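You operate a simulated robot arm through the tools that you are given. There is no shell and no other tool.

You are at the controls of a simulated robot arm. One attempt, no reset.

JOB
Shut the yellow lid, open the vent, then heat the drum as the ticket says.
Fine: leave the heater on till the display shows that heat.

The check looks at the end state, three seconds after you hand in, the way a careful person would. Anything else that was tipped, shoved, dropped, spilled or broken makes it a failure. Lids that push on must go on centred and level and be pressed home; caps that screw on are set level and turned clockwise until they are tight.

ROBOT AND FRAMES
A 6-joint arm with a two-finger gripper, fixed in place. Base frame: the origin is on the floor under the middle of its stand, x ahead of it, y to its left, z up; the work surface is at about z = 0.86. Lengths are in m, angles in rad, forces in N, time in s.
With the tool pointing down near the work surface it reaches from about 0.14 to 0.68 m from the base axis. Its first joint turns from -1.152 to 1.152 rad. Payload 2.45 kg.
The TCP is the grasp point between the finger pads, 0.03 m short of the fingertips. In the tool frame z runs along the fingers and y along their closing line. The gripper opens to 0.106 m; its body begins 0.079 m behind the TCP.
Orientation is that of the tool frame in the base frame, as a unit quaternion [x, y, z, w]. With the fingers straight down and closing along the base's y, the tool's x points along the base's -x, its y along +y and its z along -z.

CONTROLS
- The arm moves only by the tool drive_tool. Its argument "plan" is a list of rows, each a list of 3 entries, a list of its own where there are three numbers: the turn, a rotation vector about the base's x, y, z in units of 6 degrees (1.0 is 6 degrees), then the shift along the base's x, y, z in units of 50 mm (1.0 is 50 mm), then the opening, from 0 (shut) to 1 (fully open). In form: [[[wx, wy, wz], [dx, dy, dz], hand], ...]. A call has 1 to 20 rows; each row shifts and turns the commanded pose from where the row before left it. A call with a number of a shift or a turn outside -1 to 1 is refused whole. Rows are played at 5 a second. More than 0.05 m and 0.15 rad between two rows, or a gripper value outside its range, and nothing of the call is played. A pose out of reach is approached as far as the arm can. The call stops where the force on the tool passes 40 N (or 10 N more than at its start, if that is more) or the arm is blocked; 0.2 s more then pass. Each finger travels about 0.153 m/s and halts on what it meets, pressing with about 34 N; the grip force reading is that of the motor and also rises with nothing between the fingers. The clock runs only during rows and for 0.2 s after the last one: add rows that do not move to give the fingers time. It gives the time, the measured TCP pose, the force on the tool (base axes), the opening and the grip force at its end, in the units of the frame above (readings bear some noise), with the torque about the TCP (base axes, N m) and any sound that the robot's microphone picked up.
- Cameras (640 x 400 px; columns grow to the right, rows downward): "scene" is fixed at [0.0375, 0.4022, 1.3966]; the picture's right is [-0.90, -0.44, 0.00], its down [-0.27, 0.56, -0.78] and it looks along [0.34, -0.70, -0.62] (base axes); focal length 298 px, centre (320, 200). "wrist" rides on the gripper at [0.076, -0.002, -0.106] in the tool frame; the picture's right is [0.02, 1.00, 0.00], its down [-0.78, 0.02, -0.62] and it looks along [-0.62, 0.01, 0.78] (tool axes); focal length 247 px, centre (320, 200). There is no depth. A picture from a camera that has moved, and an enlarged one, comes with that camera's place and axes in the base frame and with its lens.
- snapshot(camera): a new picture of that camera. The clock stands still meanwhile.
- enlarge(camera, box): a new picture of the part [left, top, right, bottom] of that camera's present view, enlarged. The clock stands still meanwhile.
- hand_in(): hands the job in; it is judged then, once.

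Nothing tells you positions but the pictures and the camera data. Unless the task says otherwise, let go and move clear before handing in.

The tools are called after "Call:" as name(argument=value, ...) on one line, values as JSON. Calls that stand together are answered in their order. drive_tool: Moves the arm, as the interface text tells. Its arguments: {"type":"object","properties":{"plan":{"type":"array"}},"required":["plan"]} The other tools are called the same way: snapshot (camera) takes a picture; enlarge (camera, box) takes an enlarged picture of a part of a camera's view; hand_in () hands the job in.

At the start:

```text
clock: 0.0
eef_pos: [0.3831, -0.0728, 1.1683]
tool_rot: [0.0, 1.0, 0.0, 0.0]
contact_force: [0.1, 0.4, 0.3]
ft_torque: [0.0, 0.01, 0.01]
gripper_width: 0.1061
grasp_force: 0.1
```

scene: 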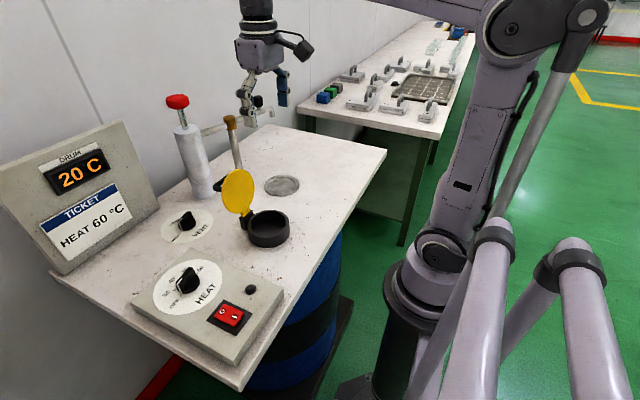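
wrist: 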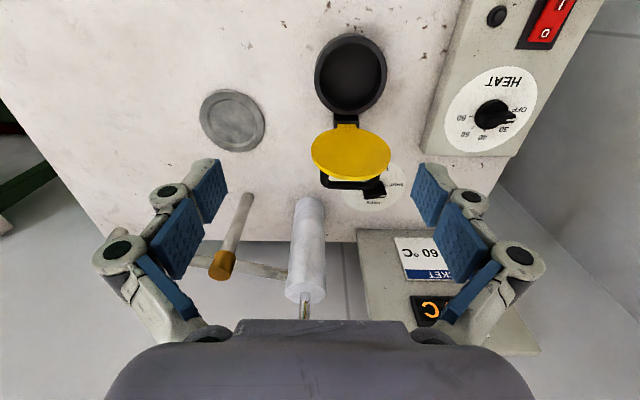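

I see a panel with a drum display (20 °C), a ticket reading HEAT 60 °C, a vent knob, a yellow hinged lid standing open, a heat dial and a red rocker switch. I'll take enlarged views to locate each one before moving.

Call:
enlarge(camera="scene", box=[120, 160, 320, 360])

Call:
enlarge(camera="scene", box=[150, 80, 310, 260])

Call:
enlarge(camera="wrist", box=[290, 0, 600, 240])

Call:
enlarge(camera="scene", box=[0, 110, 170, 280])

```text
2.00 times, centred on (220, 260) of scene
camera zoom: at [0.0375, 0.4022, 1.3966], right [-0.9, -0.44, 0.0], down [-0.27, 0.56, -0.78], along [0.34, -0.7, -0.62], focal length 596 px, centre (520, 80)
```

zoom: 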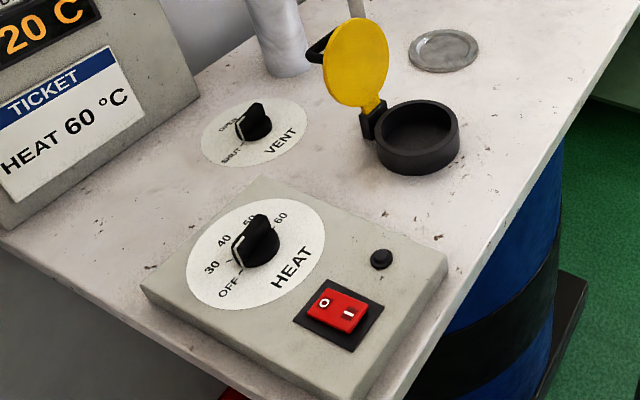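

```text
2.22 times, centred on (230, 170) of scene
camera zoom: at [0.0375, 0.4022, 1.3966], right [-0.9, -0.44, 0.0], down [-0.27, 0.56, -0.78], along [0.34, -0.7, -0.62], focal length 662 px, centre (520, 267)
```

zoom: 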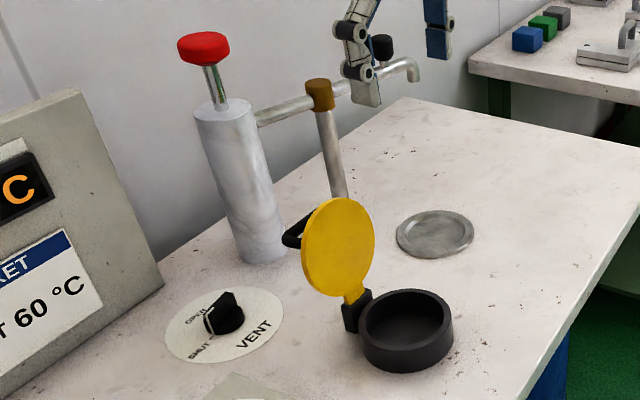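

```text
1.67 times, centred on (445, 120) of wrist
camera zoom: at [0.3066, -0.0747, 1.2723], right [-0.02, 1.0, 0.0], down [0.78, 0.02, 0.62], along [0.62, 0.01, -0.78], focal length 412 px, centre (112, 333)
```

zoom: 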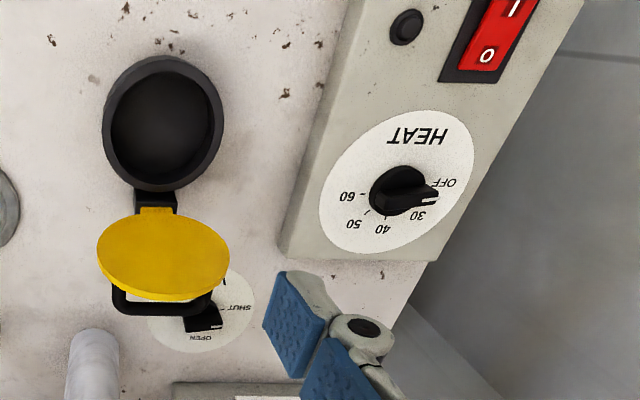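

```text
2.35 times, centred on (85, 195) of scene
camera zoom: at [0.0375, 0.4022, 1.3966], right [-0.9, -0.44, 0.0], down [-0.27, 0.56, -0.78], along [0.34, -0.7, -0.62], focal length 701 px, centre (873, 212)
```

zoom: 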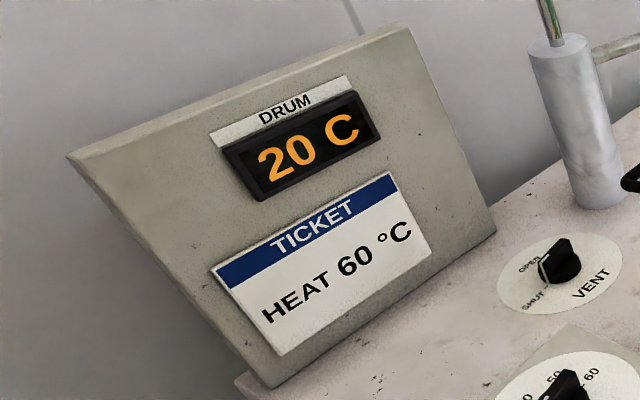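

The cup sits near (0.38, -0.03). Its yellow lid stands open, hinged on the +x side near x = 0.45 with its top near z = 1.02. The vent knob is near (0.59, 0.04), the heat dial near (0.43, 0.185) and the rocker near (0.32, 0.21), and I'll move with the gripper open for a closer wrist view of the vent and lid.

Call:
drive_tool(plan=[[[0, 0, 0], [0.385, 0.665, -0.34], 1], [[0, 0, 0], [0.385, 0.665, -0.34], 1], [[0, 0, 0], [0.385, 0.665, -0.34], 1], [[0, 0, 0], [0.385, 0.665, -0.34], 1], [[0, 0, 0], [0, 0, 0], 1]])

Call:
snapshot(camera="wrist")

Call:
enlarge(camera="wrist", box=[200, 100, 400, 225])

Call:
snapshot(camera="scene")

```text
clock: 1.2
eef_pos: [0.4633, 0.0649, 1.0958]
tool_rot: [0.0, 1.0, 0.0, 0.0]
contact_force: [0.2, 0.0, -0.2]
ft_torque: [0.0, 0.03, 0.02]
gripper_width: 0.1059
grasp_force: 0.0
```

```text
taken
camera wrist: at [0.386, 0.0629, 1.2011], right [-0.02, 1.0, 0.0], down [0.78, 0.02, 0.62], along [0.62, 0.01, -0.78], focal length 247 px, centre (320, 200)
```

wrist: 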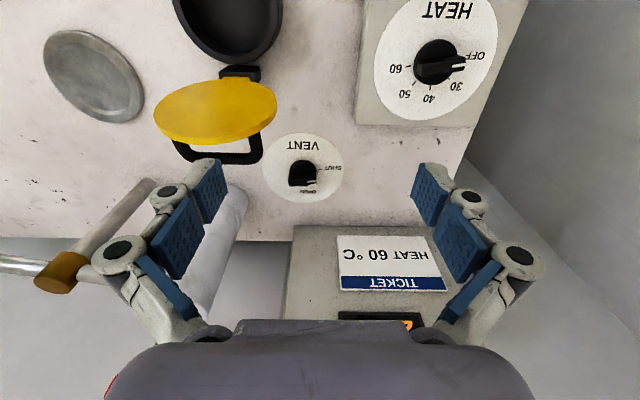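

```text
3.20 times, centred on (300, 162) of wrist
camera zoom: at [0.386, 0.0629, 1.2011], right [-0.02, 1.0, 0.0], down [0.78, 0.02, 0.62], along [0.62, 0.01, -0.78], focal length 790 px, centre (384, 320)
```

zoom: 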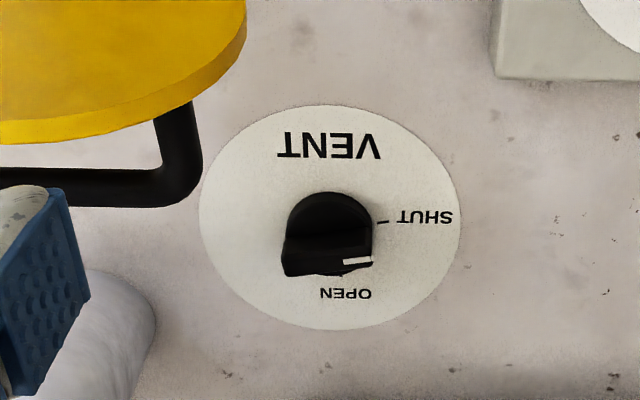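

```text
taken
```

scene: 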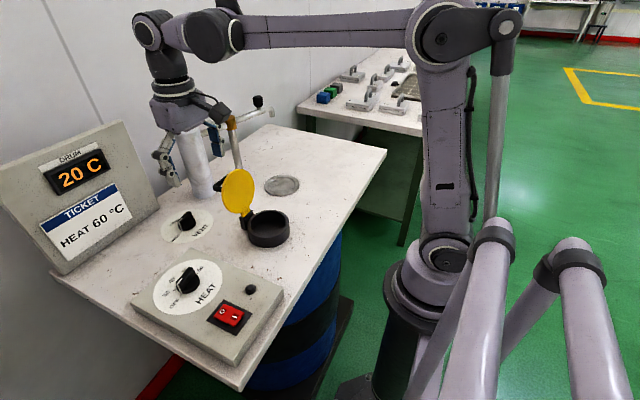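

The vent pointer reads SHUT (toward +y) and OPEN is toward +x, so it needs roughly a quarter turn clockwise. Next I'll turn the wrist -90° so its camera looks along the hinge axis and shows the lid and handle from the side.

Call:
drive_tool(plan=[[[0, 0, -1], [0.02, 0.1, 0], 1], [[0, 0, -1], [0.02, 0.1, 0], 1], [[0, 0, -1], [0.02, 0.1, 0], 1], [[0, 0, -1], [0.02, 0.1, 0], 1], [[0, 0, -1], [0.02, 0.1, 0], 1], [[0, 0, -1], [0.02, 0.1, -0.05], 1], [[0, 0, -1], [0.02, 0.1, -0.05], 1], [[0, 0, -1], [0.02, 0.1, -0.1], 1], [[0, 0, -1], [0.02, 0.1, -0.1], 1], [[0, 0, -1], [0.02, 0.1, -0.1], 1], [[0, 0, -1], [0.02, 0.1, -0.1], 1], [[0, 0, -1], [0.02, 0, -0.1], 1], [[0, 0, -1], [0.02, 0, -0.1], 1], [[0, 0, -1], [0.02, 0, -0.1], 1], [[0, 0, -1], [0.02, 0, -0.1], 1], [[0, 0, 0], [0, 0, 0], 1]])

Call:
snapshot(camera="wrist")

Call:
snapshot(camera="scene")

```text
clock: 4.6
eef_pos: [0.4748, 0.1137, 1.0527]
tool_rot: [0.707, 0.707, 0.0, -0.001]
contact_force: [0.1, -0.8, -0.7]
ft_torque: [0.0, -0.01, -0.01]
gripper_width: 0.1061
grasp_force: 0.1
```

```text
taken
camera wrist: at [0.4723, 0.1908, 1.1585], right [1.0, 0.02, 0.0], down [0.02, -0.78, 0.62], along [0.01, -0.62, -0.78], focal length 247 px, centre (320, 200)
```

wrist: 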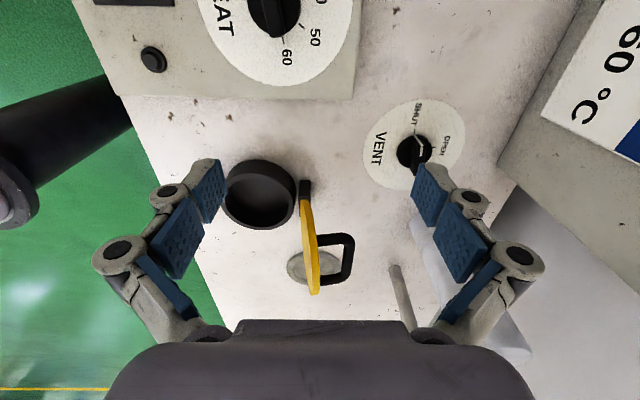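

```text
taken
```

scene: 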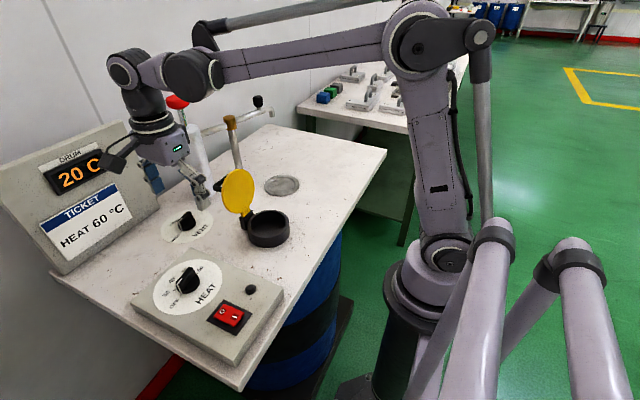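

Call:
enlarge(camera="wrist", box=[200, 140, 400, 310])

Call:
enlarge(camera="wrist", box=[350, 80, 480, 200])

Call:
enlarge(camera="wrist", box=[80, 0, 380, 130])

```text
2.35 times, centred on (300, 225) of wrist
camera zoom: at [0.4723, 0.1908, 1.1585], right [1.0, 0.02, 0.0], down [0.02, -0.78, 0.62], along [0.01, -0.62, -0.78], focal length 581 px, centre (367, 141)
```

zoom: 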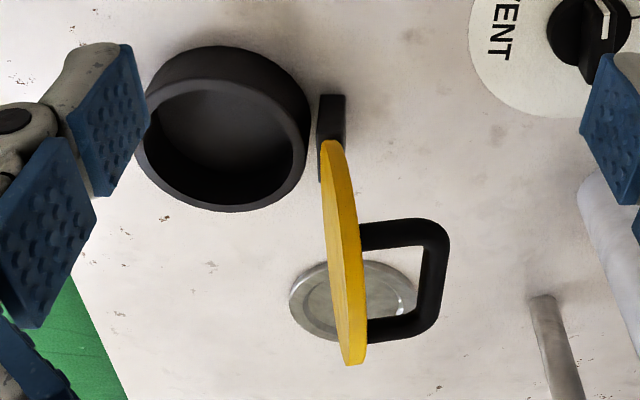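

```text
3.33 times, centred on (415, 140) of wrist
camera zoom: at [0.4723, 0.1908, 1.1585], right [1.0, 0.02, 0.0], down [0.02, -0.78, 0.62], along [0.01, -0.62, -0.78], focal length 823 px, centre (3, 400)
```

zoom: 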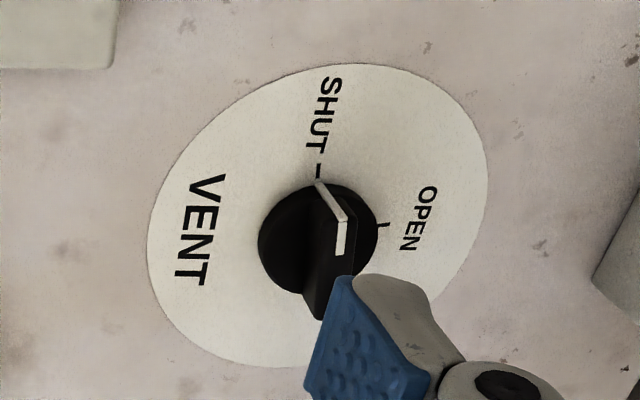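

```text
2.13 times, centred on (230, 65) of wrist
camera zoom: at [0.4723, 0.1908, 1.1585], right [1.0, 0.02, 0.0], down [0.02, -0.78, 0.62], along [0.01, -0.62, -0.78], focal length 527 px, centre (512, 488)
```

zoom: 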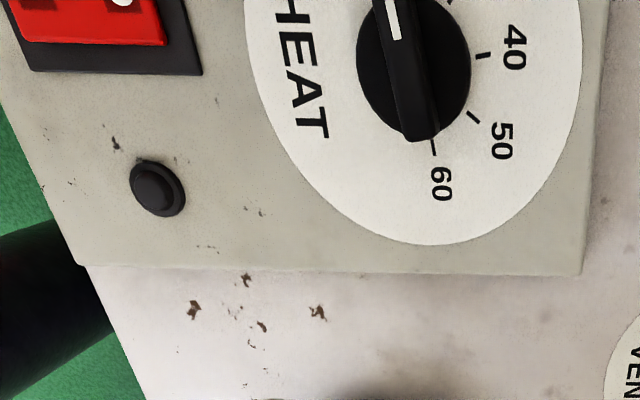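

The side view shows the lid leaning about 7° past vertical. Its D-handle bar is near x ≈ 0.515, z ≈ 0.96, and the lid top is near z ≈ 1.025. I'll close the fingers, turn back to yaw 0 and hover behind the lid, clear of the pump cylinder near (0.65, -0.09).

Call:
drive_tool(plan=[[[0, 0, 1], [0, 0, 0.25], 0], [[0, 0, 1], [0, 0, 0.25], 0], [[0, 0, 1], [0, -0.1, 0.25], 0], [[0, 0, 1], [0, -0.1, 0.25], 0], [[0, 0, 1], [0.1, -0.2, 0.25], 0], [[0, 0, 1], [0.1, -0.2, 0.25], 0], [[0, 0, 1], [0.1, -0.2, 0.25], 0], [[0, 0, 1], [0.15, -0.3, 0], 0], [[0, 0, 1], [0.15, -0.3, 0], 0], [[0, 0, 1], [0.15, -0.3, 0], 0], [[0, 0, 1], [0.15, -0.3, 0], 0], [[0, 0, 1], [0.15, -0.3, 0], 0], [[0, 0, 1], [0.15, -0.4, 0], 0], [[0, 0, 1], [0.15, -0.4, 0], 0], [[0, 0, 1], [0.15, -0.37, 0], 0], [[0, 0, 0], [0, 0, 0], 0]])

Call:
snapshot(camera="scene")

Call:
snapshot(camera="wrist")

```text
clock: 8.0
eef_pos: [0.5504, -0.0629, 1.1423]
tool_rot: [-0.001, 1.0, 0.0, 0.0]
contact_force: [-0.2, -0.6, 0.0]
ft_torque: [0.04, -0.02, 0.03]
gripper_width: 0.0
grasp_force: 28.6
```

```text
taken
```

scene: 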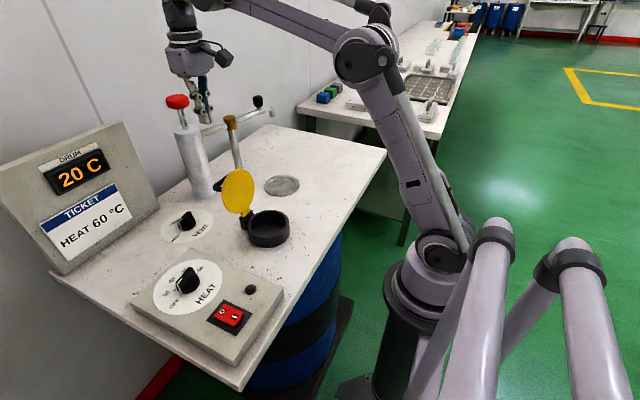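

```text
taken
camera wrist: at [0.4723, -0.0638, 1.2467], right [-0.02, 1.0, 0.0], down [0.78, 0.02, 0.62], along [0.62, 0.01, -0.78], focal length 247 px, centre (320, 200)
```

wrist: 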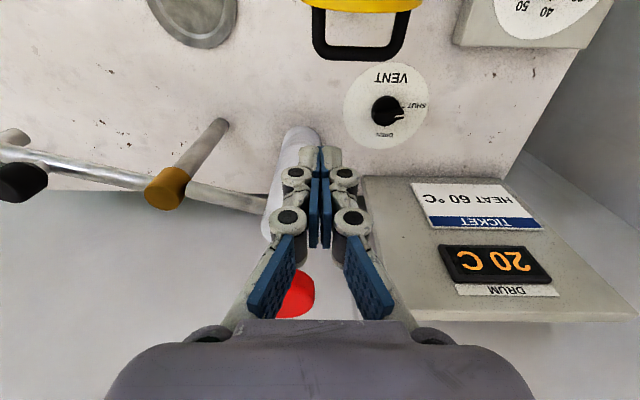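

The fingers are closed at (0.550, -0.063, 1.142), and from here the handle spans y ≈ -0.07 to 0.02 at x ≈ 0.51. I'll centre on y ≈ -0.028 and go down behind the handle.

Call:
drive_tool(plan=[[[0, 0, 0], [0, 0.7, 0], 0], [[0, 0, 0], [0, 0, -0.5], 0], [[0, 0, 0], [0, 0, -0.5], 0], [[0, 0, 0], [0, 0, -0.5], 0], [[0, 0, 0], [0, 0, -0.5], 0], [[0, 0, 0], [0, 0, -0.5], 0], [[0, 0, 0], [0, 0, -0.5], 0], [[0, 0, 0], [0, 0, -0.34], 0], [[0, 0, 0], [0, 0, 0], 0]])

Call:
snapshot(camera="scene")

Call:
enlarge(camera="scene", box=[140, 60, 320, 260])

Call:
snapshot(camera="wrist")

```text
clock: 10.0
eef_pos: [0.5488, -0.0236, 0.9766]
tool_rot: [0.0, 1.0, 0.001, 0.0]
contact_force: [0.4, -0.6, 0.5]
ft_torque: [0.03, 0.0, -0.02]
gripper_width: 0.0001
grasp_force: 28.7
```

```text
taken
```

scene: 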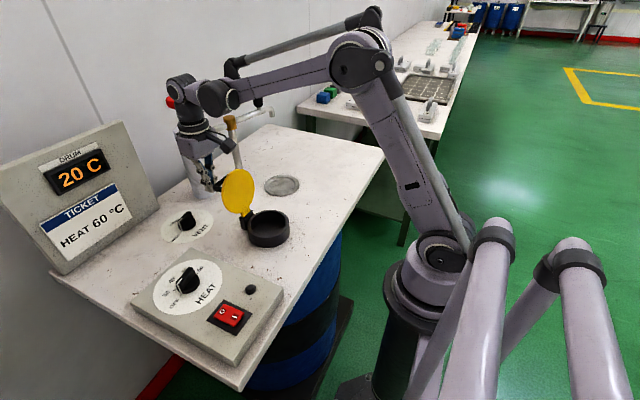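

```text
2.00 times, centred on (230, 160) of scene
camera zoom: at [0.0375, 0.4022, 1.3966], right [-0.9, -0.44, 0.0], down [-0.27, 0.56, -0.78], along [0.34, -0.7, -0.62], focal length 596 px, centre (500, 280)
```

zoom: 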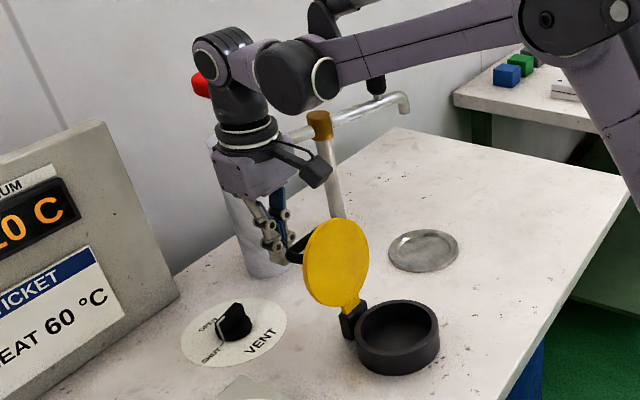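

```text
taken
camera wrist: at [0.4718, -0.0256, 1.0808], right [-0.02, 1.0, 0.0], down [0.78, 0.02, 0.62], along [0.62, 0.01, -0.78], focal length 247 px, centre (320, 200)
```

wrist: 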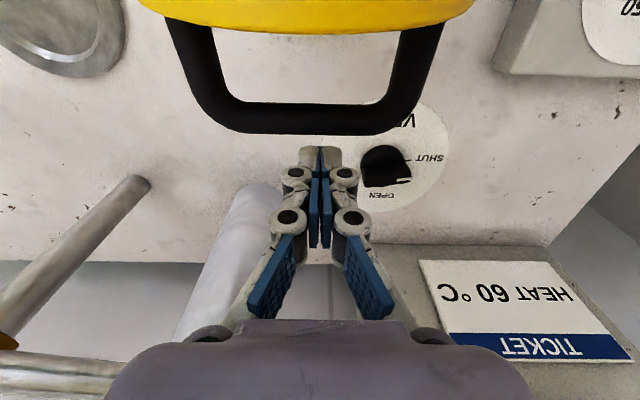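

The fingers now sit just behind the middle of the handle bar. I'll push gently toward -x to swing the lid over.

Call:
drive_tool(plan=[[[0, 0, 0], [-0.25, 0, 0], 0], [[0, 0, 0], [-0.25, 0, 0], 0], [[0, 0, 0], [-0.25, 0, 0], 0], [[0, 0, 0], [-0.25, 0, 0], 0], [[0, 0, 0], [-0.25, 0, 0], 0], [[0, 0, 0], [-0.25, 0, 0], 0], [[0, 0, 0], [0, 0, 0], 0]])

Call:
snapshot(camera="wrist")

Call:
enlarge(camera="scene", box=[140, 60, 320, 260])

```text
clock: 11.6
eef_pos: [0.4767, -0.0256, 0.9755]
tool_rot: [0.0, 1.0, 0.0, 0.0]
contact_force: [0.0, -0.5, -1.0]
ft_torque: [0.0, -0.01, -0.02]
gripper_width: 0.0002
grasp_force: 28.1
```

```text
taken
camera wrist: at [0.3993, -0.0272, 1.08], right [-0.02, 1.0, 0.0], down [0.78, 0.02, 0.62], along [0.62, 0.01, -0.78], focal length 247 px, centre (320, 200)
```

wrist: 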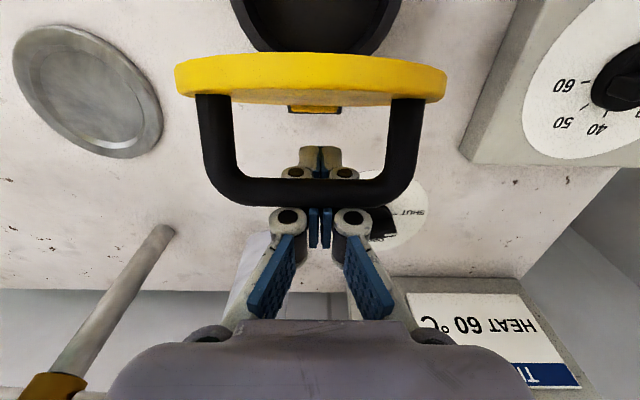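

```text
2.00 times, centred on (230, 160) of scene
camera zoom: at [0.0374, 0.4022, 1.3966], right [-0.9, -0.44, 0.0], down [-0.27, 0.56, -0.78], along [0.34, -0.7, -0.62], focal length 596 px, centre (500, 280)
```

zoom: 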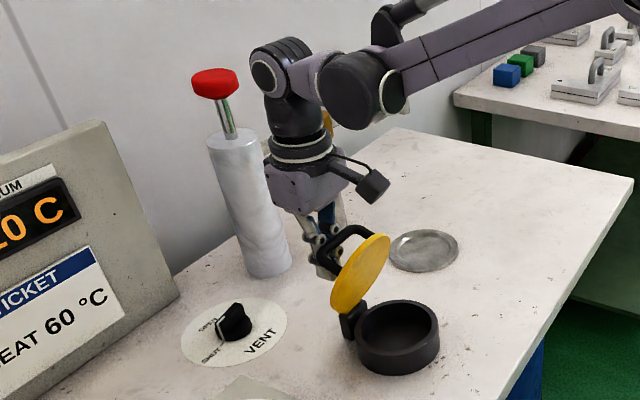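

The lid is following, now around 60° from shut, with negligible force. I'll keep pushing.

Call:
drive_tool(plan=[[[0, 0, 0], [-0.2, 0, 0], 0], [[0, 0, 0], [-0.2, 0, 0], 0], [[0, 0, 0], [-0.2, 0, 0], 0], [[0, 0, 0], [-0.2, 0, 0], 0], [[0, 0, 0], [0, 0, 0], 0]])

Call:
snapshot(camera="wrist")

Call:
enlarge(camera="scene", box=[140, 60, 320, 260])

```text
clock: 12.8
eef_pos: [0.4359, -0.0242, 0.9744]
tool_rot: [0.0, 1.0, 0.0, 0.0]
contact_force: [-0.3, -0.1, -0.5]
ft_torque: [0.01, 0.0, 0.0]
gripper_width: 0.0
grasp_force: 28.3
```

```text
taken
camera wrist: at [0.3592, -0.0255, 1.0798], right [-0.02, 1.0, 0.0], down [0.78, 0.02, 0.62], along [0.62, 0.01, -0.78], focal length 247 px, centre (320, 200)
```

wrist: 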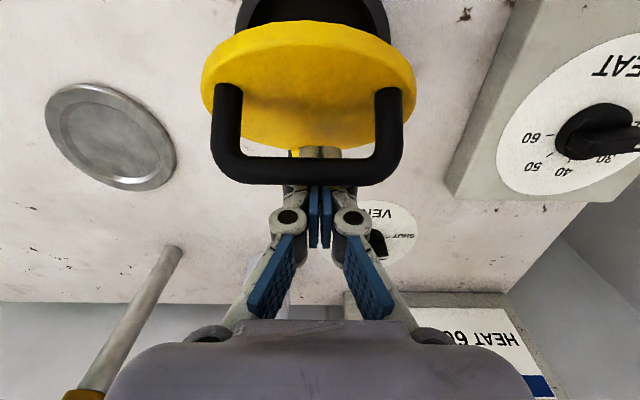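

```text
2.00 times, centred on (230, 160) of scene
camera zoom: at [0.0374, 0.4022, 1.3966], right [-0.9, -0.44, 0.0], down [-0.27, 0.56, -0.78], along [0.34, -0.7, -0.62], focal length 596 px, centre (500, 280)
```

zoom: 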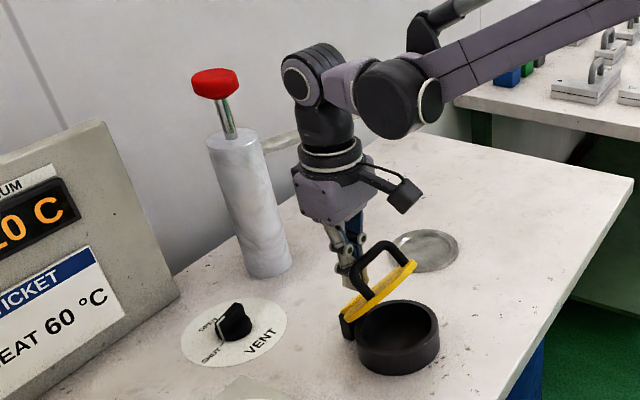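

The lid is now about 35° from shut. I'll continue a few more centimetres.

Call:
drive_tool(plan=[[[0, 0, 0], [-0.2, 0, 0], 0], [[0, 0, 0], [-0.2, 0, 0], 0], [[0, 0, 0], [-0.2, 0, 0], 0], [[0, 0, 0], [0, 0, 0], 0]])

Call:
snapshot(camera="wrist")

Call:
enlarge(camera="scene", box=[140, 60, 320, 260])

```text
clock: 13.8
eef_pos: [0.4072, -0.023, 0.9742]
tool_rot: [0.0, 1.0, -0.001, 0.0]
contact_force: [0.2, -0.2, 0.0]
ft_torque: [-0.02, -0.02, -0.01]
gripper_width: 0.0
grasp_force: 28.6
```

```text
taken
camera wrist: at [0.3294, -0.0249, 1.0793], right [-0.02, 1.0, 0.0], down [0.78, 0.02, 0.62], along [0.62, 0.01, -0.78], focal length 247 px, centre (320, 200)
```

wrist: 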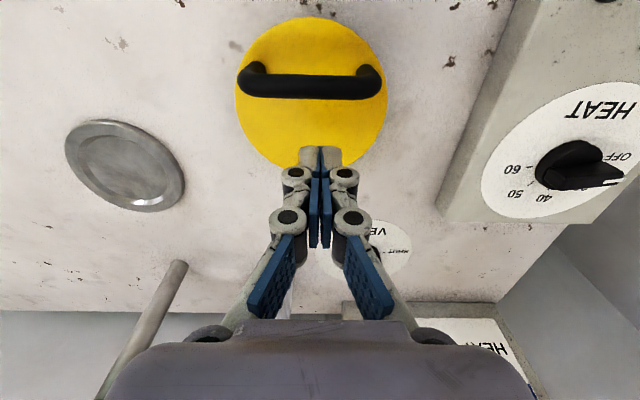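

```text
2.00 times, centred on (230, 160) of scene
camera zoom: at [0.0374, 0.4022, 1.3966], right [-0.9, -0.44, 0.0], down [-0.27, 0.56, -0.78], along [0.34, -0.7, -0.62], focal length 596 px, centre (500, 280)
```

zoom: 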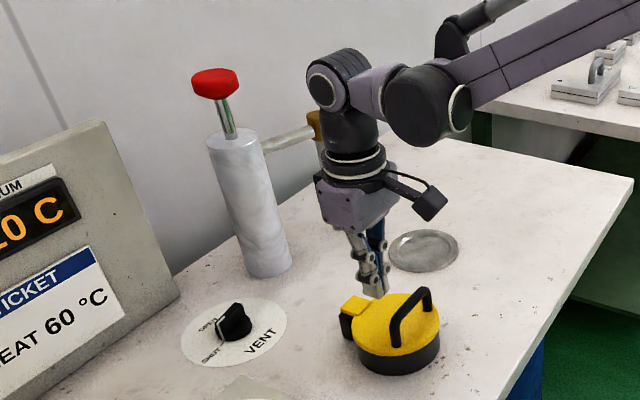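

The lid has dropped onto the cup. I'll raise, move over the handle bar at about (0.367, -0.029) and press it home gently.

Call:
drive_tool(plan=[[[0, 0, 0], [0, 0, 0.7], 0], [[0, 0, 0], [-0.4, -0.1, 0], 0], [[0, 0, 0], [-0.4, 0, 0], 0], [[0, 0, 0], [0, 0, 0], 0]])

Call:
enlarge(camera="scene", box=[190, 120, 350, 270])

Call:
snapshot(camera="wrist")

```text
clock: 14.8
eef_pos: [0.3662, -0.0263, 1.0102]
tool_rot: [0.0, 1.0, 0.0, 0.0]
contact_force: [-0.2, -0.5, 0.4]
ft_torque: [0.0, 0.02, -0.02]
gripper_width: 0.0
grasp_force: 28.9
```

```text
2.67 times, centred on (270, 195) of scene
camera zoom: at [0.0374, 0.4022, 1.3966], right [-0.9, -0.44, 0.0], down [-0.27, 0.56, -0.78], along [0.34, -0.7, -0.62], focal length 794 px, centre (453, 213)
```

zoom: 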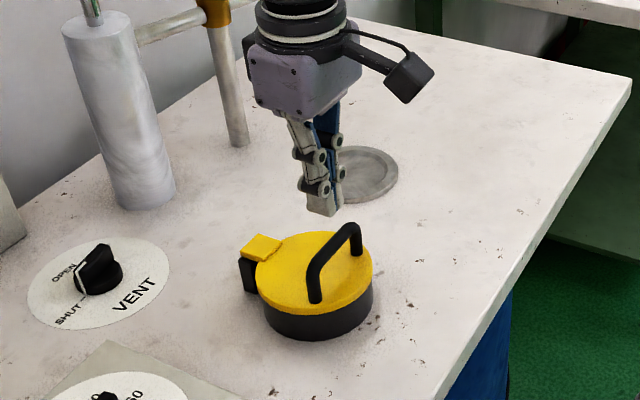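

```text
taken
camera wrist: at [0.2885, -0.0285, 1.1155], right [-0.02, 1.0, 0.0], down [0.78, 0.02, 0.62], along [0.62, 0.01, -0.78], focal length 247 px, centre (320, 200)
```

wrist: 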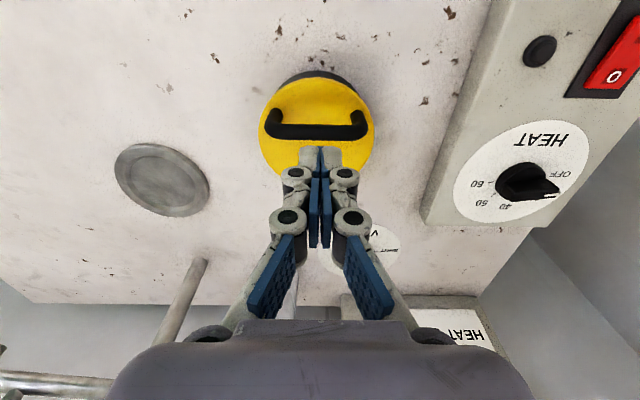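

The closed fingertips are right over the handle bar. I'll go down slowly and press until the force builds.

Call:
drive_tool(plan=[[[0, 0, 0], [0, -0.07, -0.3], 0], [[0, 0, 0], [0, 0, -0.3], 0], [[0, 0, 0], [0, 0, -0.08], 0], [[0, 0, 0], [0, 0, -0.08], 0], [[0, 0, 0], [0, 0, -0.08], 0], [[0, 0, 0], [0, 0, -0.08], 0], [[0, 0, 0], [0, 0, -0.08], 0], [[0, 0, 0], [0, 0, -0.08], 0], [[0, 0, 0], [0, 0, -0.08], 0], [[0, 0, 0], [0, 0, -0.08], 0], [[0, 0, 0], [0, 0, -0.08], 0]])

Call:
enlarge(camera="scene", box=[190, 120, 350, 270])

```text
clock: 16.0
eef_pos: [0.3649, -0.0314, 0.972]
tool_rot: [0.0, 1.0, 0.0, -0.002]
contact_force: [-1.5, -0.4, 24.5]
ft_torque: [0.05, 0.06, -0.01]
gripper_width: 0.0062
grasp_force: 28.5
stopped in row 5: the force on the tool passed its limit at 52 N (the readings are from after the stop); the commanded pose is now the measured one
```

```text
2.67 times, centred on (270, 195) of scene
camera zoom: at [0.0371, 0.4022, 1.3966], right [-0.9, -0.44, 0.0], down [-0.27, 0.56, -0.78], along [0.34, -0.7, -0.62], focal length 794 px, centre (453, 213)
```

zoom: 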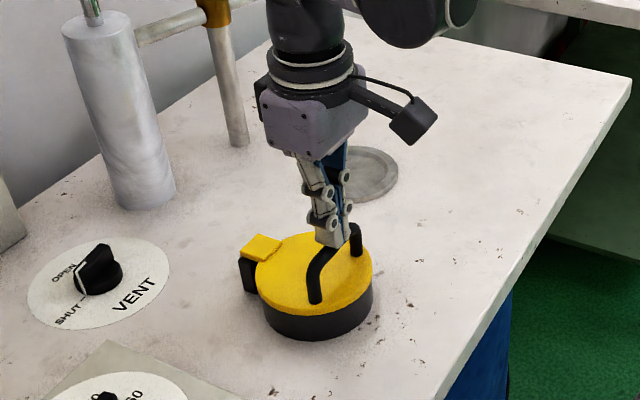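

The lid was pressed home (the stop came at about 52 N) and looks level. Next I'll raise, turn the tool to about -79° so the fingers close across the vent bar, and hover over the vent knob near (0.597, 0.041).

Call:
drive_tool(plan=[[[0, 0, 0], [0, 0, 0.5], 0], [[0, 0, 0], [0, 0, 1], 0], [[0, 0, -1], [0.331, 0.103, 0], 0.5], [[0, 0, -1], [0.331, 0.103, 0], 0.5], [[0, 0, -1], [0.331, 0.103, 0], 0.5], [[0, 0, -1], [0.331, 0.103, 0], 0.5], [[0, 0, -1], [0.331, 0.103, 0], 0.5], [[0, 0, -1], [0.331, 0.103, 0], 0.5], [[0, 0, -1], [0.331, 0.103, 0], 0.5], [[0, 0, -1], [0.331, 0.103, 0], 0.5], [[0, 0, -1], [0.331, 0.103, 0], 0.5], [[0, 0, -1], [0.331, 0.103, 0], 0.5], [[0, 0, -1], [0.331, 0.103, 0], 0.5], [[0, 0, -1], [0.331, 0.103, 0], 0.5], [[0, 0, -1], [0.331, 0.103, 0], 0.5], [[0, 0, -0.17], [0.331, 0.103, 0], 0.5], [[0, 0, 0], [0, 0, 0], 0.5]])

Call:
snapshot(camera="wrist")

Call:
enlarge(camera="wrist", box=[230, 50, 410, 180])

Call:
snapshot(camera="scene")

Call:
enlarge(camera="scene", box=[190, 150, 330, 270])

```text
clock: 19.6
eef_pos: [0.5966, 0.0398, 1.0452]
tool_rot: [0.636, 0.772, 0.002, -0.001]
contact_force: [-0.6, 0.4, -0.5]
ft_torque: [0.0, 0.02, 0.01]
gripper_width: 0.0529
grasp_force: 0.1
```

```text
taken
camera wrist: at [0.5801, 0.1135, 1.1507], right [0.98, 0.21, 0.0], down [0.17, -0.77, 0.62], along [0.13, -0.6, -0.79], focal length 247 px, centre (320, 200)
```

wrist: 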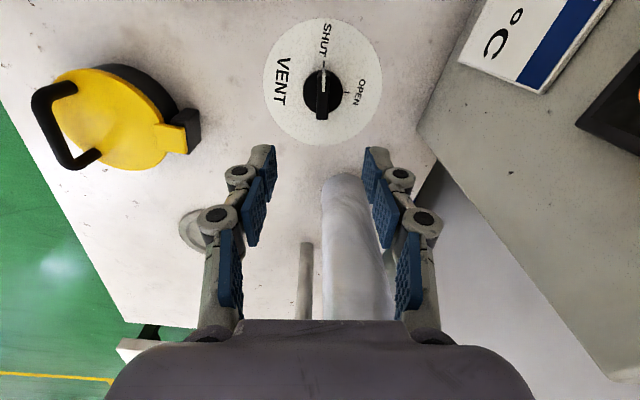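

```text
3.08 times, centred on (320, 115) of wrist
camera zoom: at [0.5801, 0.1135, 1.1507], right [0.98, 0.21, 0.0], down [0.17, -0.77, 0.62], along [0.13, -0.6, -0.79], focal length 760 px, centre (320, 462)
```

zoom: 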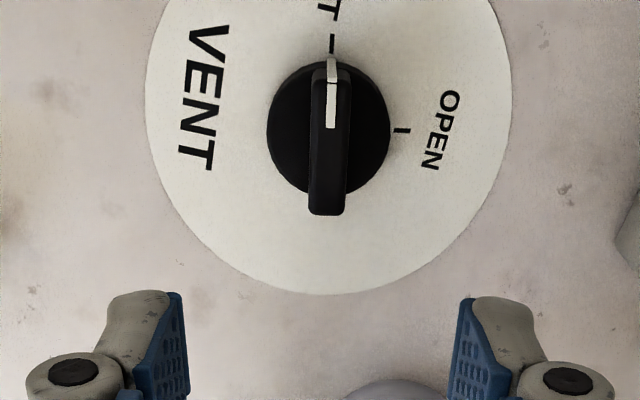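

```text
taken
```

scene: 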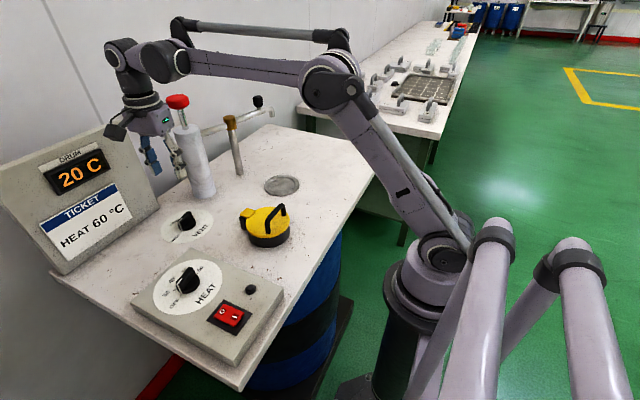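

```text
3.33 times, centred on (260, 210) of scene
camera zoom: at [0.0375, 0.4022, 1.3966], right [-0.9, -0.44, 0.0], down [-0.27, 0.56, -0.78], along [0.34, -0.7, -0.62], focal length 992 px, centre (520, 167)
```

zoom: 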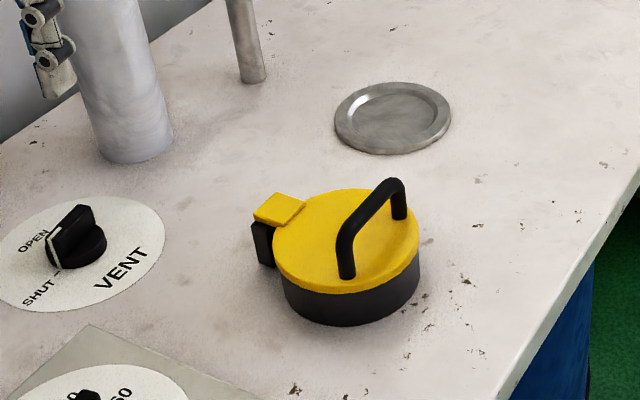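

The lid is flush and level. The vent bar is lined up with the tool axis and points at SHUT, so I'll nudge to (0.598, 0.0425) and go down until the fingertips straddle the bar.

Call:
drive_tool(plan=[[[0, 0, 0], [0.03, 0.05, -0.5], 0.5], [[0, 0, 0], [0, 0, -0.5], 0.5], [[0, 0, 0], [0, 0, -0.5], 0.5], [[0, 0, 0], [0, 0, -0.5], 0.5], [[0, 0, 0], [0, 0, -0.3], 0.5], [[0, 0, 0], [0, 0, -0.3], 0.5], [[0, 0, 0], [0, 0, 0], 0.5]])

Call:
enlarge(camera="wrist", box=[230, 80, 410, 230])

Call:
enlarge(camera="scene", box=[130, 150, 250, 250])

```text
clock: 21.2
eef_pos: [0.6003, 0.0411, 0.9138]
tool_rot: [0.636, 0.772, 0.002, -0.001]
contact_force: [0.2, 0.9, 0.2]
ft_torque: [-0.05, -0.01, 0.02]
gripper_width: 0.053
grasp_force: 0.1
```

```text
2.67 times, centred on (320, 155) of wrist
camera zoom: at [0.5822, 0.1163, 1.0186], right [0.98, 0.21, 0.0], down [0.17, -0.77, 0.62], along [0.13, -0.6, -0.79], focal length 659 px, centre (320, 320)
```

zoom: 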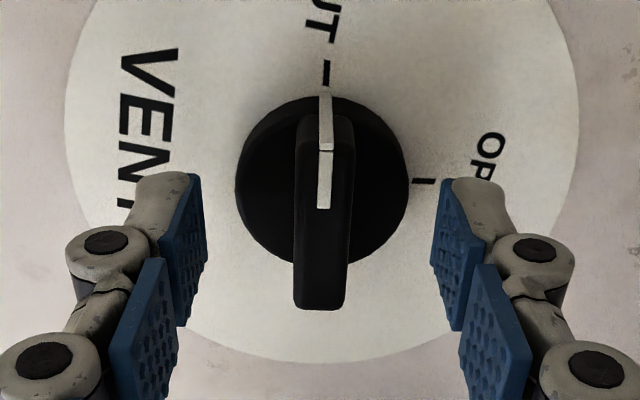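

```text
4.00 times, centred on (190, 200) of scene
camera zoom: at [0.0375, 0.4022, 1.3966], right [-0.9, -0.44, 0.0], down [-0.27, 0.56, -0.78], along [0.34, -0.7, -0.62], focal length 1191 px, centre (840, 200)
```

zoom: 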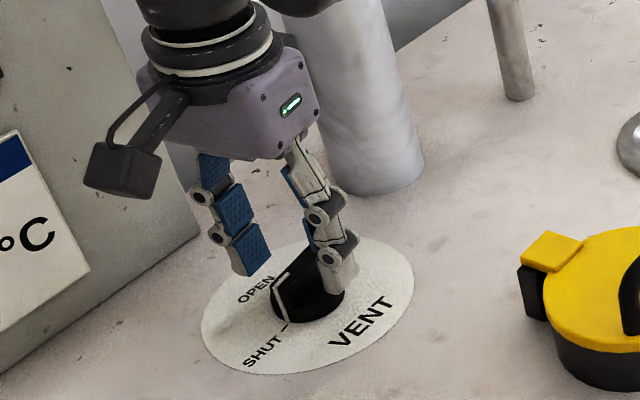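

The bar top looks to be about z ≈ 0.885, so the fingertips are just level with it and well centred. I'll lower about 11 mm, then close on the bar.

Call:
drive_tool(plan=[[[0, 0, 0], [-0.01, 0.015, -0.08], 0.5], [[0, 0, 0], [0, 0, -0.08], 0.5], [[0, 0, 0], [0, 0, -0.06], 0.5], [[0, 0, 0], [0, 0, 0], 0.5]])

Call:
enlarge(camera="wrist", box=[230, 80, 410, 230])

Call:
enlarge(camera="scene", box=[150, 180, 230, 250])

```text
clock: 22.2
eef_pos: [0.5984, 0.0441, 0.9052]
tool_rot: [0.636, 0.772, 0.001, -0.001]
contact_force: [0.1, 0.7, 0.0]
ft_torque: [0.02, -0.01, 0.01]
gripper_width: 0.0533
grasp_force: 0.1
```

```text
2.67 times, centred on (320, 155) of wrist
camera zoom: at [0.5823, 0.1178, 1.0098], right [0.98, 0.21, 0.0], down [0.17, -0.77, 0.62], along [0.13, -0.6, -0.79], focal length 659 px, centre (320, 320)
```

zoom: 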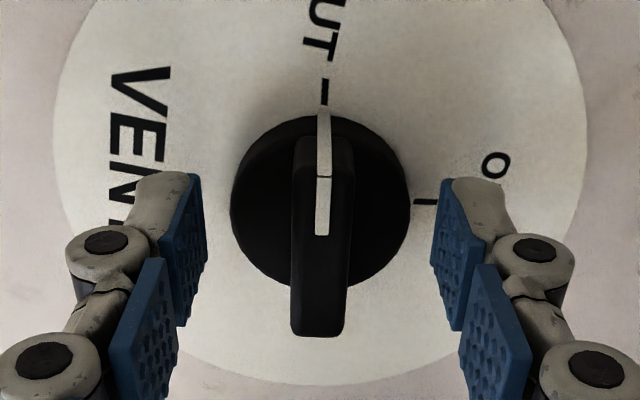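

```text
5.71 times, centred on (190, 215) of scene
camera zoom: at [0.0375, 0.4022, 1.3966], right [-0.9, -0.44, 0.0], down [-0.27, 0.56, -0.78], along [0.34, -0.7, -0.62], focal length 1701 px, centre (1063, 114)
```

zoom: 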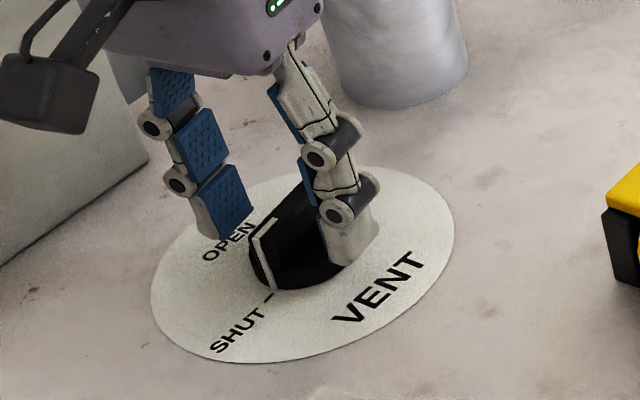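

I'm centred across the bar, with a small correction along it (about -3 mm in y). I'll close on the bar now.

Call:
drive_tool(plan=[[[0, 0, 0], [0, -0.055, 0], 0.5], [[0, 0, 0], [0, 0, 0], 0.25], [[0, 0, 0], [0, 0, 0], 0], [[0, 0, 0], [0, 0, 0], 0]])

Call:
enlarge(camera="wrist", box=[230, 80, 410, 230])

Call:
enlarge(camera="scene", box=[150, 180, 230, 250])

```text
clock: 23.2
eef_pos: [0.6002, 0.0401, 0.9045]
tool_rot: [0.636, 0.772, 0.002, -0.001]
contact_force: [8.6, 0.3, 2.2]
ft_torque: [0.14, -0.3, -0.58]
gripper_width: 0.0125
grasp_force: 38.8
```

```text
2.67 times, centred on (320, 155) of wrist
camera zoom: at [0.5828, 0.1141, 1.0096], right [0.98, 0.21, 0.0], down [0.16, -0.77, 0.62], along [0.13, -0.6, -0.79], focal length 659 px, centre (320, 320)
```

zoom: 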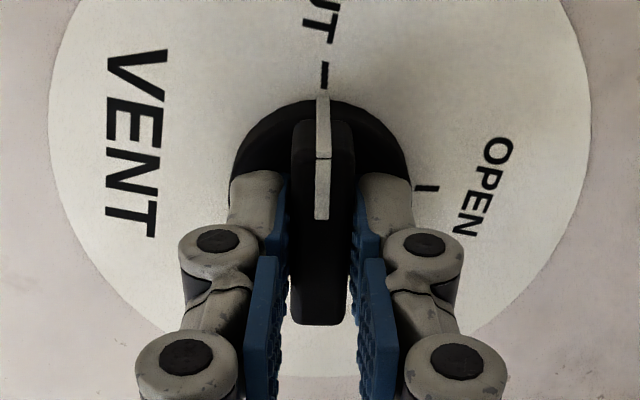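

```text
5.71 times, centred on (190, 215) of scene
camera zoom: at [0.0377, 0.4022, 1.3966], right [-0.9, -0.44, 0.0], down [-0.27, 0.56, -0.78], along [0.34, -0.7, -0.62], focal length 1701 px, centre (1063, 114)
```

zoom: 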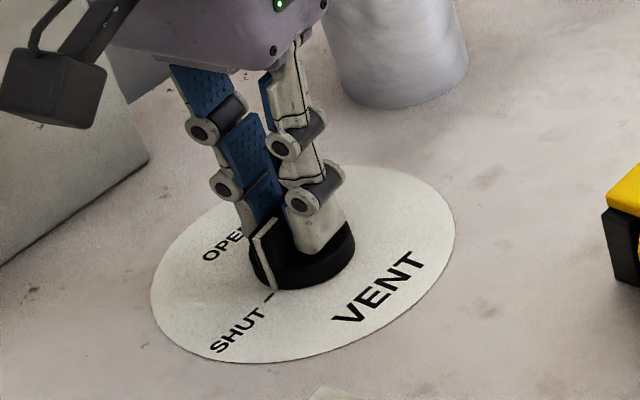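

The bar is gripped (opening 12.5 mm). I'll turn clockwise about the knob axis, first half of the quarter turn.

Call:
drive_tool(plan=[[[0, 0, -0.5], [0.01, 0, 0], 0], [[0, 0, -1], [0, 0, 0], 0], [[0, 0, -1], [0, 0, 0], 0], [[0, 0, -1], [0, 0, 0], 0], [[0, 0, -1], [0, 0, 0], 0], [[0, 0, -1], [0, 0, 0], 0], [[0, 0, -1], [0, 0, 0], 0], [[0, 0, -1], [0, 0, 0], 0], [[0, 0, 0], [0, 0, 0], 0]])

Call:
enlarge(camera="wrist", box=[230, 80, 410, 230])

Call:
enlarge(camera="scene", box=[90, 130, 250, 250])

```text
clock: 25.2
eef_pos: [0.6005, 0.0394, 0.9047]
tool_rot: [0.883, 0.469, 0.001, 0.0]
contact_force: [6.4, -1.5, 2.2]
ft_torque: [0.31, -0.42, 0.0]
gripper_width: 0.0126
grasp_force: 39.0
```

```text
2.67 times, centred on (320, 155) of wrist
camera zoom: at [0.6401, 0.1039, 1.0096], right [0.84, -0.54, 0.0], down [-0.43, -0.66, 0.62], along [-0.34, -0.52, -0.79], focal length 659 px, centre (320, 320)
```

zoom: 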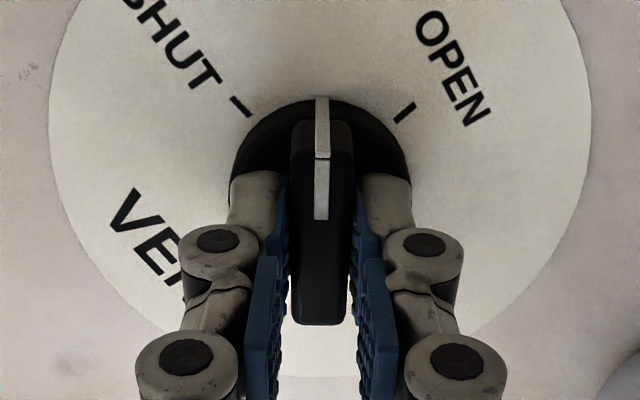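

```text
3.33 times, centred on (170, 190) of scene
camera zoom: at [0.0376, 0.4021, 1.3966], right [-0.9, -0.44, 0.0], down [-0.27, 0.56, -0.78], along [0.34, -0.7, -0.62], focal length 992 px, centre (820, 233)
```

zoom: 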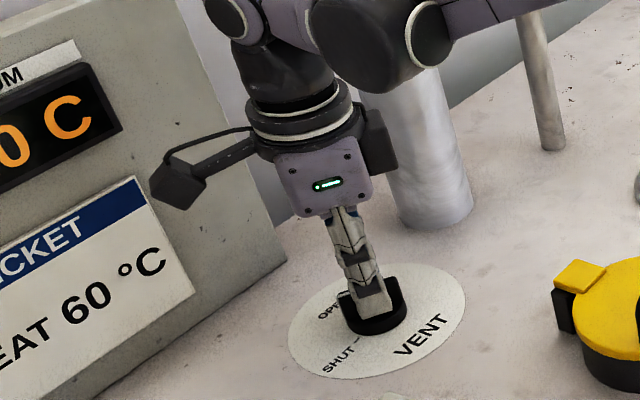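

The knob is turning with the grip, and the pointer is now exactly midway between SHUT and OPEN. I'll do the second 45°.

Call:
drive_tool(plan=[[[0, 0, -1], [0, 0, 0], 0], [[0, 0, -1], [0, 0, 0], 0], [[0, 0, -1], [0, 0, 0], 0], [[0, 0, -1], [0, 0, 0], 0], [[0, 0, -1], [0, 0, 0], 0], [[0, 0, -1], [0, 0, 0], 0], [[0, 0, -1], [0, 0, 0], 0], [[0, 0, -0.5], [0, 0, 0], 0], [[0, 0, 0], [0, 0, 0], 0]])

Call:
enlarge(camera="wrist", box=[230, 80, 410, 230])

Call:
enlarge(camera="scene", box=[90, 130, 250, 250])

```text
clock: 27.2
eef_pos: [0.5996, 0.0398, 0.9051]
tool_rot: [0.995, 0.097, 0.001, -0.001]
contact_force: [0.7, 9.0, -25.6]
ft_torque: [0.4, -0.77, -0.01]
gripper_width: 0.0129
grasp_force: 39.7
```

```text
2.67 times, centred on (320, 155) of wrist
camera zoom: at [0.6732, 0.0563, 1.0096], right [0.22, -0.98, 0.0], down [-0.77, -0.17, 0.62], along [-0.61, -0.13, -0.78], focal length 659 px, centre (320, 320)
```

zoom: 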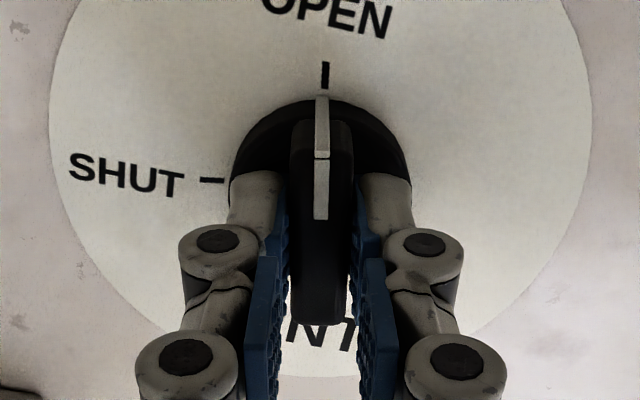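

```text
3.33 times, centred on (170, 190) of scene
camera zoom: at [0.0379, 0.4025, 1.3965], right [-0.9, -0.44, 0.0], down [-0.27, 0.56, -0.78], along [0.34, -0.7, -0.62], focal length 992 px, centre (820, 233)
```

zoom: 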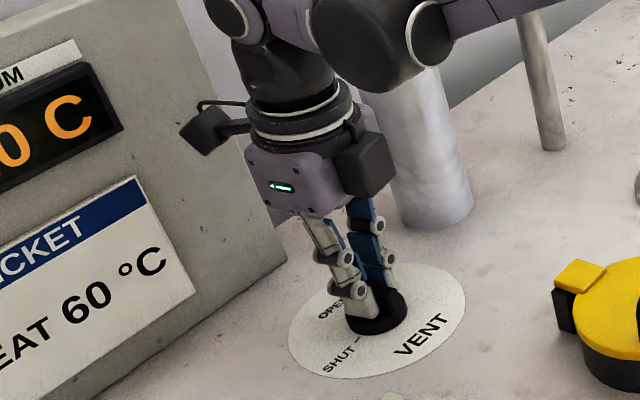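

The pointer is on the OPEN tick. I'll release and rise straight up, then check it.

Call:
drive_tool(plan=[[[0, 0, 0], [0, 0, 0], 0.2], [[0, 0, 0], [0, 0, 0], 0.5], [[0, 0, 0], [0, 0, 0], 0.5]])

Call:
enlarge(camera="wrist", box=[230, 80, 410, 230])

```text
clock: 28.0
eef_pos: [0.6, 0.0399, 0.9051]
tool_rot: [0.995, 0.098, 0.002, 0.0]
contact_force: [-0.3, -0.8, 0.3]
ft_torque: [-0.04, 0.0, -0.02]
gripper_width: 0.0532
grasp_force: 0.1
```

```text
2.67 times, centred on (320, 155) of wrist
camera zoom: at [0.6731, 0.0551, 1.0109], right [0.22, -0.98, 0.0], down [-0.77, -0.17, 0.62], along [-0.6, -0.13, -0.79], focal length 659 px, centre (320, 320)
```

zoom: 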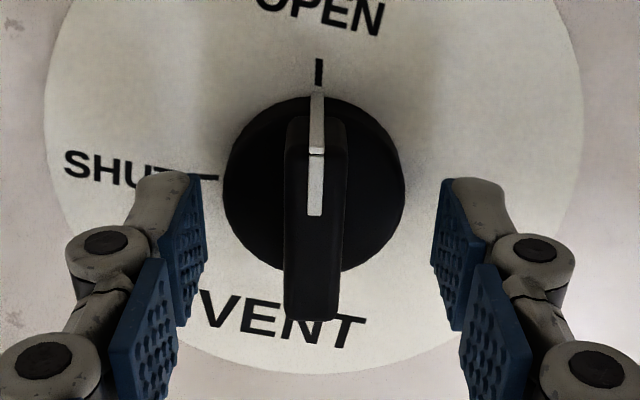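

The vent reads OPEN with the pointer right on its tick. I'll rise, unwind the wrist and travel over to the heat dial.

Call:
drive_tool(plan=[[[0, 0, 0], [0, 0, 0.4], 0.5], [[0, 0, 0], [0, 0, 1], 0.5], [[0, 0, 0], [0, 0, 1], 0.5], [[0, 0, 1], [0, 0, 0], 0.5], [[0, 0, 1], [0, 0, 0], 0.5], [[0, 0, 1], [0, 0, 0], 0.5], [[0, 0, 1], [-0.2, 0.2, 0], 0.5], [[0, 0, 1], [-0.2, 0.2, 0], 0.5], [[0, 0, 1], [-0.2, 0.2, 0], 0.5], [[0, 0, 1], [-0.2, 0.2, 0], 0.5], [[0, 0, 1], [-0.2, 0.2, 0], 0.5], [[0, 0, 1], [-0.2, 0.2, 0], 0.5], [[0, 0, 1], [-0.2, 0.2, 0], 0.5], [[0, 0, 1], [-0.2, 0.2, 0], 0.5], [[0, 0, 1], [-0.2, 0.2, 0], 0.5], [[0, 0, 1], [-0.2, 0.2, 0], 0.5], [[0, 0, 1], [-0.2, 0.2, 0], 0.5], [[0, 0, 1], [-0.2, 0.2, 0], 0.5], [[0, 0, 1], [-0.2, 0.2, 0], 0.5], [[0, 0, 1], [-0.2, 0.2, 0], 0.5]])

Call:
enlarge(camera="scene", box=[130, 170, 310, 310])

```text
clock: 32.2
eef_pos: [0.4589, 0.1783, 1.025]
tool_rot: [0.551, 0.834, 0.001, -0.001]
contact_force: [-0.2, 0.0, -0.6]
ft_torque: [0.03, 0.01, 0.01]
gripper_width: 0.053
grasp_force: 0.0
```

```text
2.86 times, centred on (220, 240) of scene
camera zoom: at [0.0375, 0.4022, 1.3966], right [-0.9, -0.44, 0.0], down [-0.27, 0.56, -0.78], along [0.34, -0.7, -0.62], focal length 851 px, centre (606, 86)
```

zoom: 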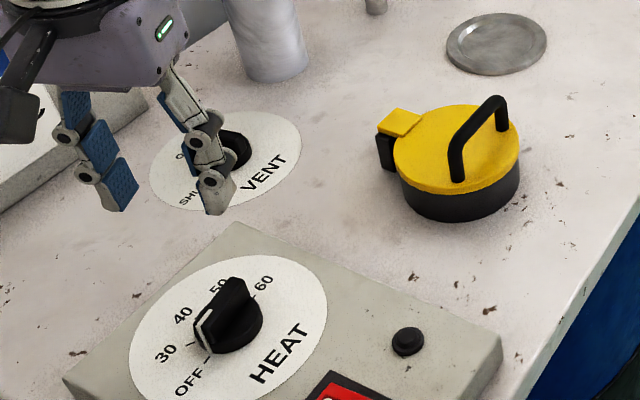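

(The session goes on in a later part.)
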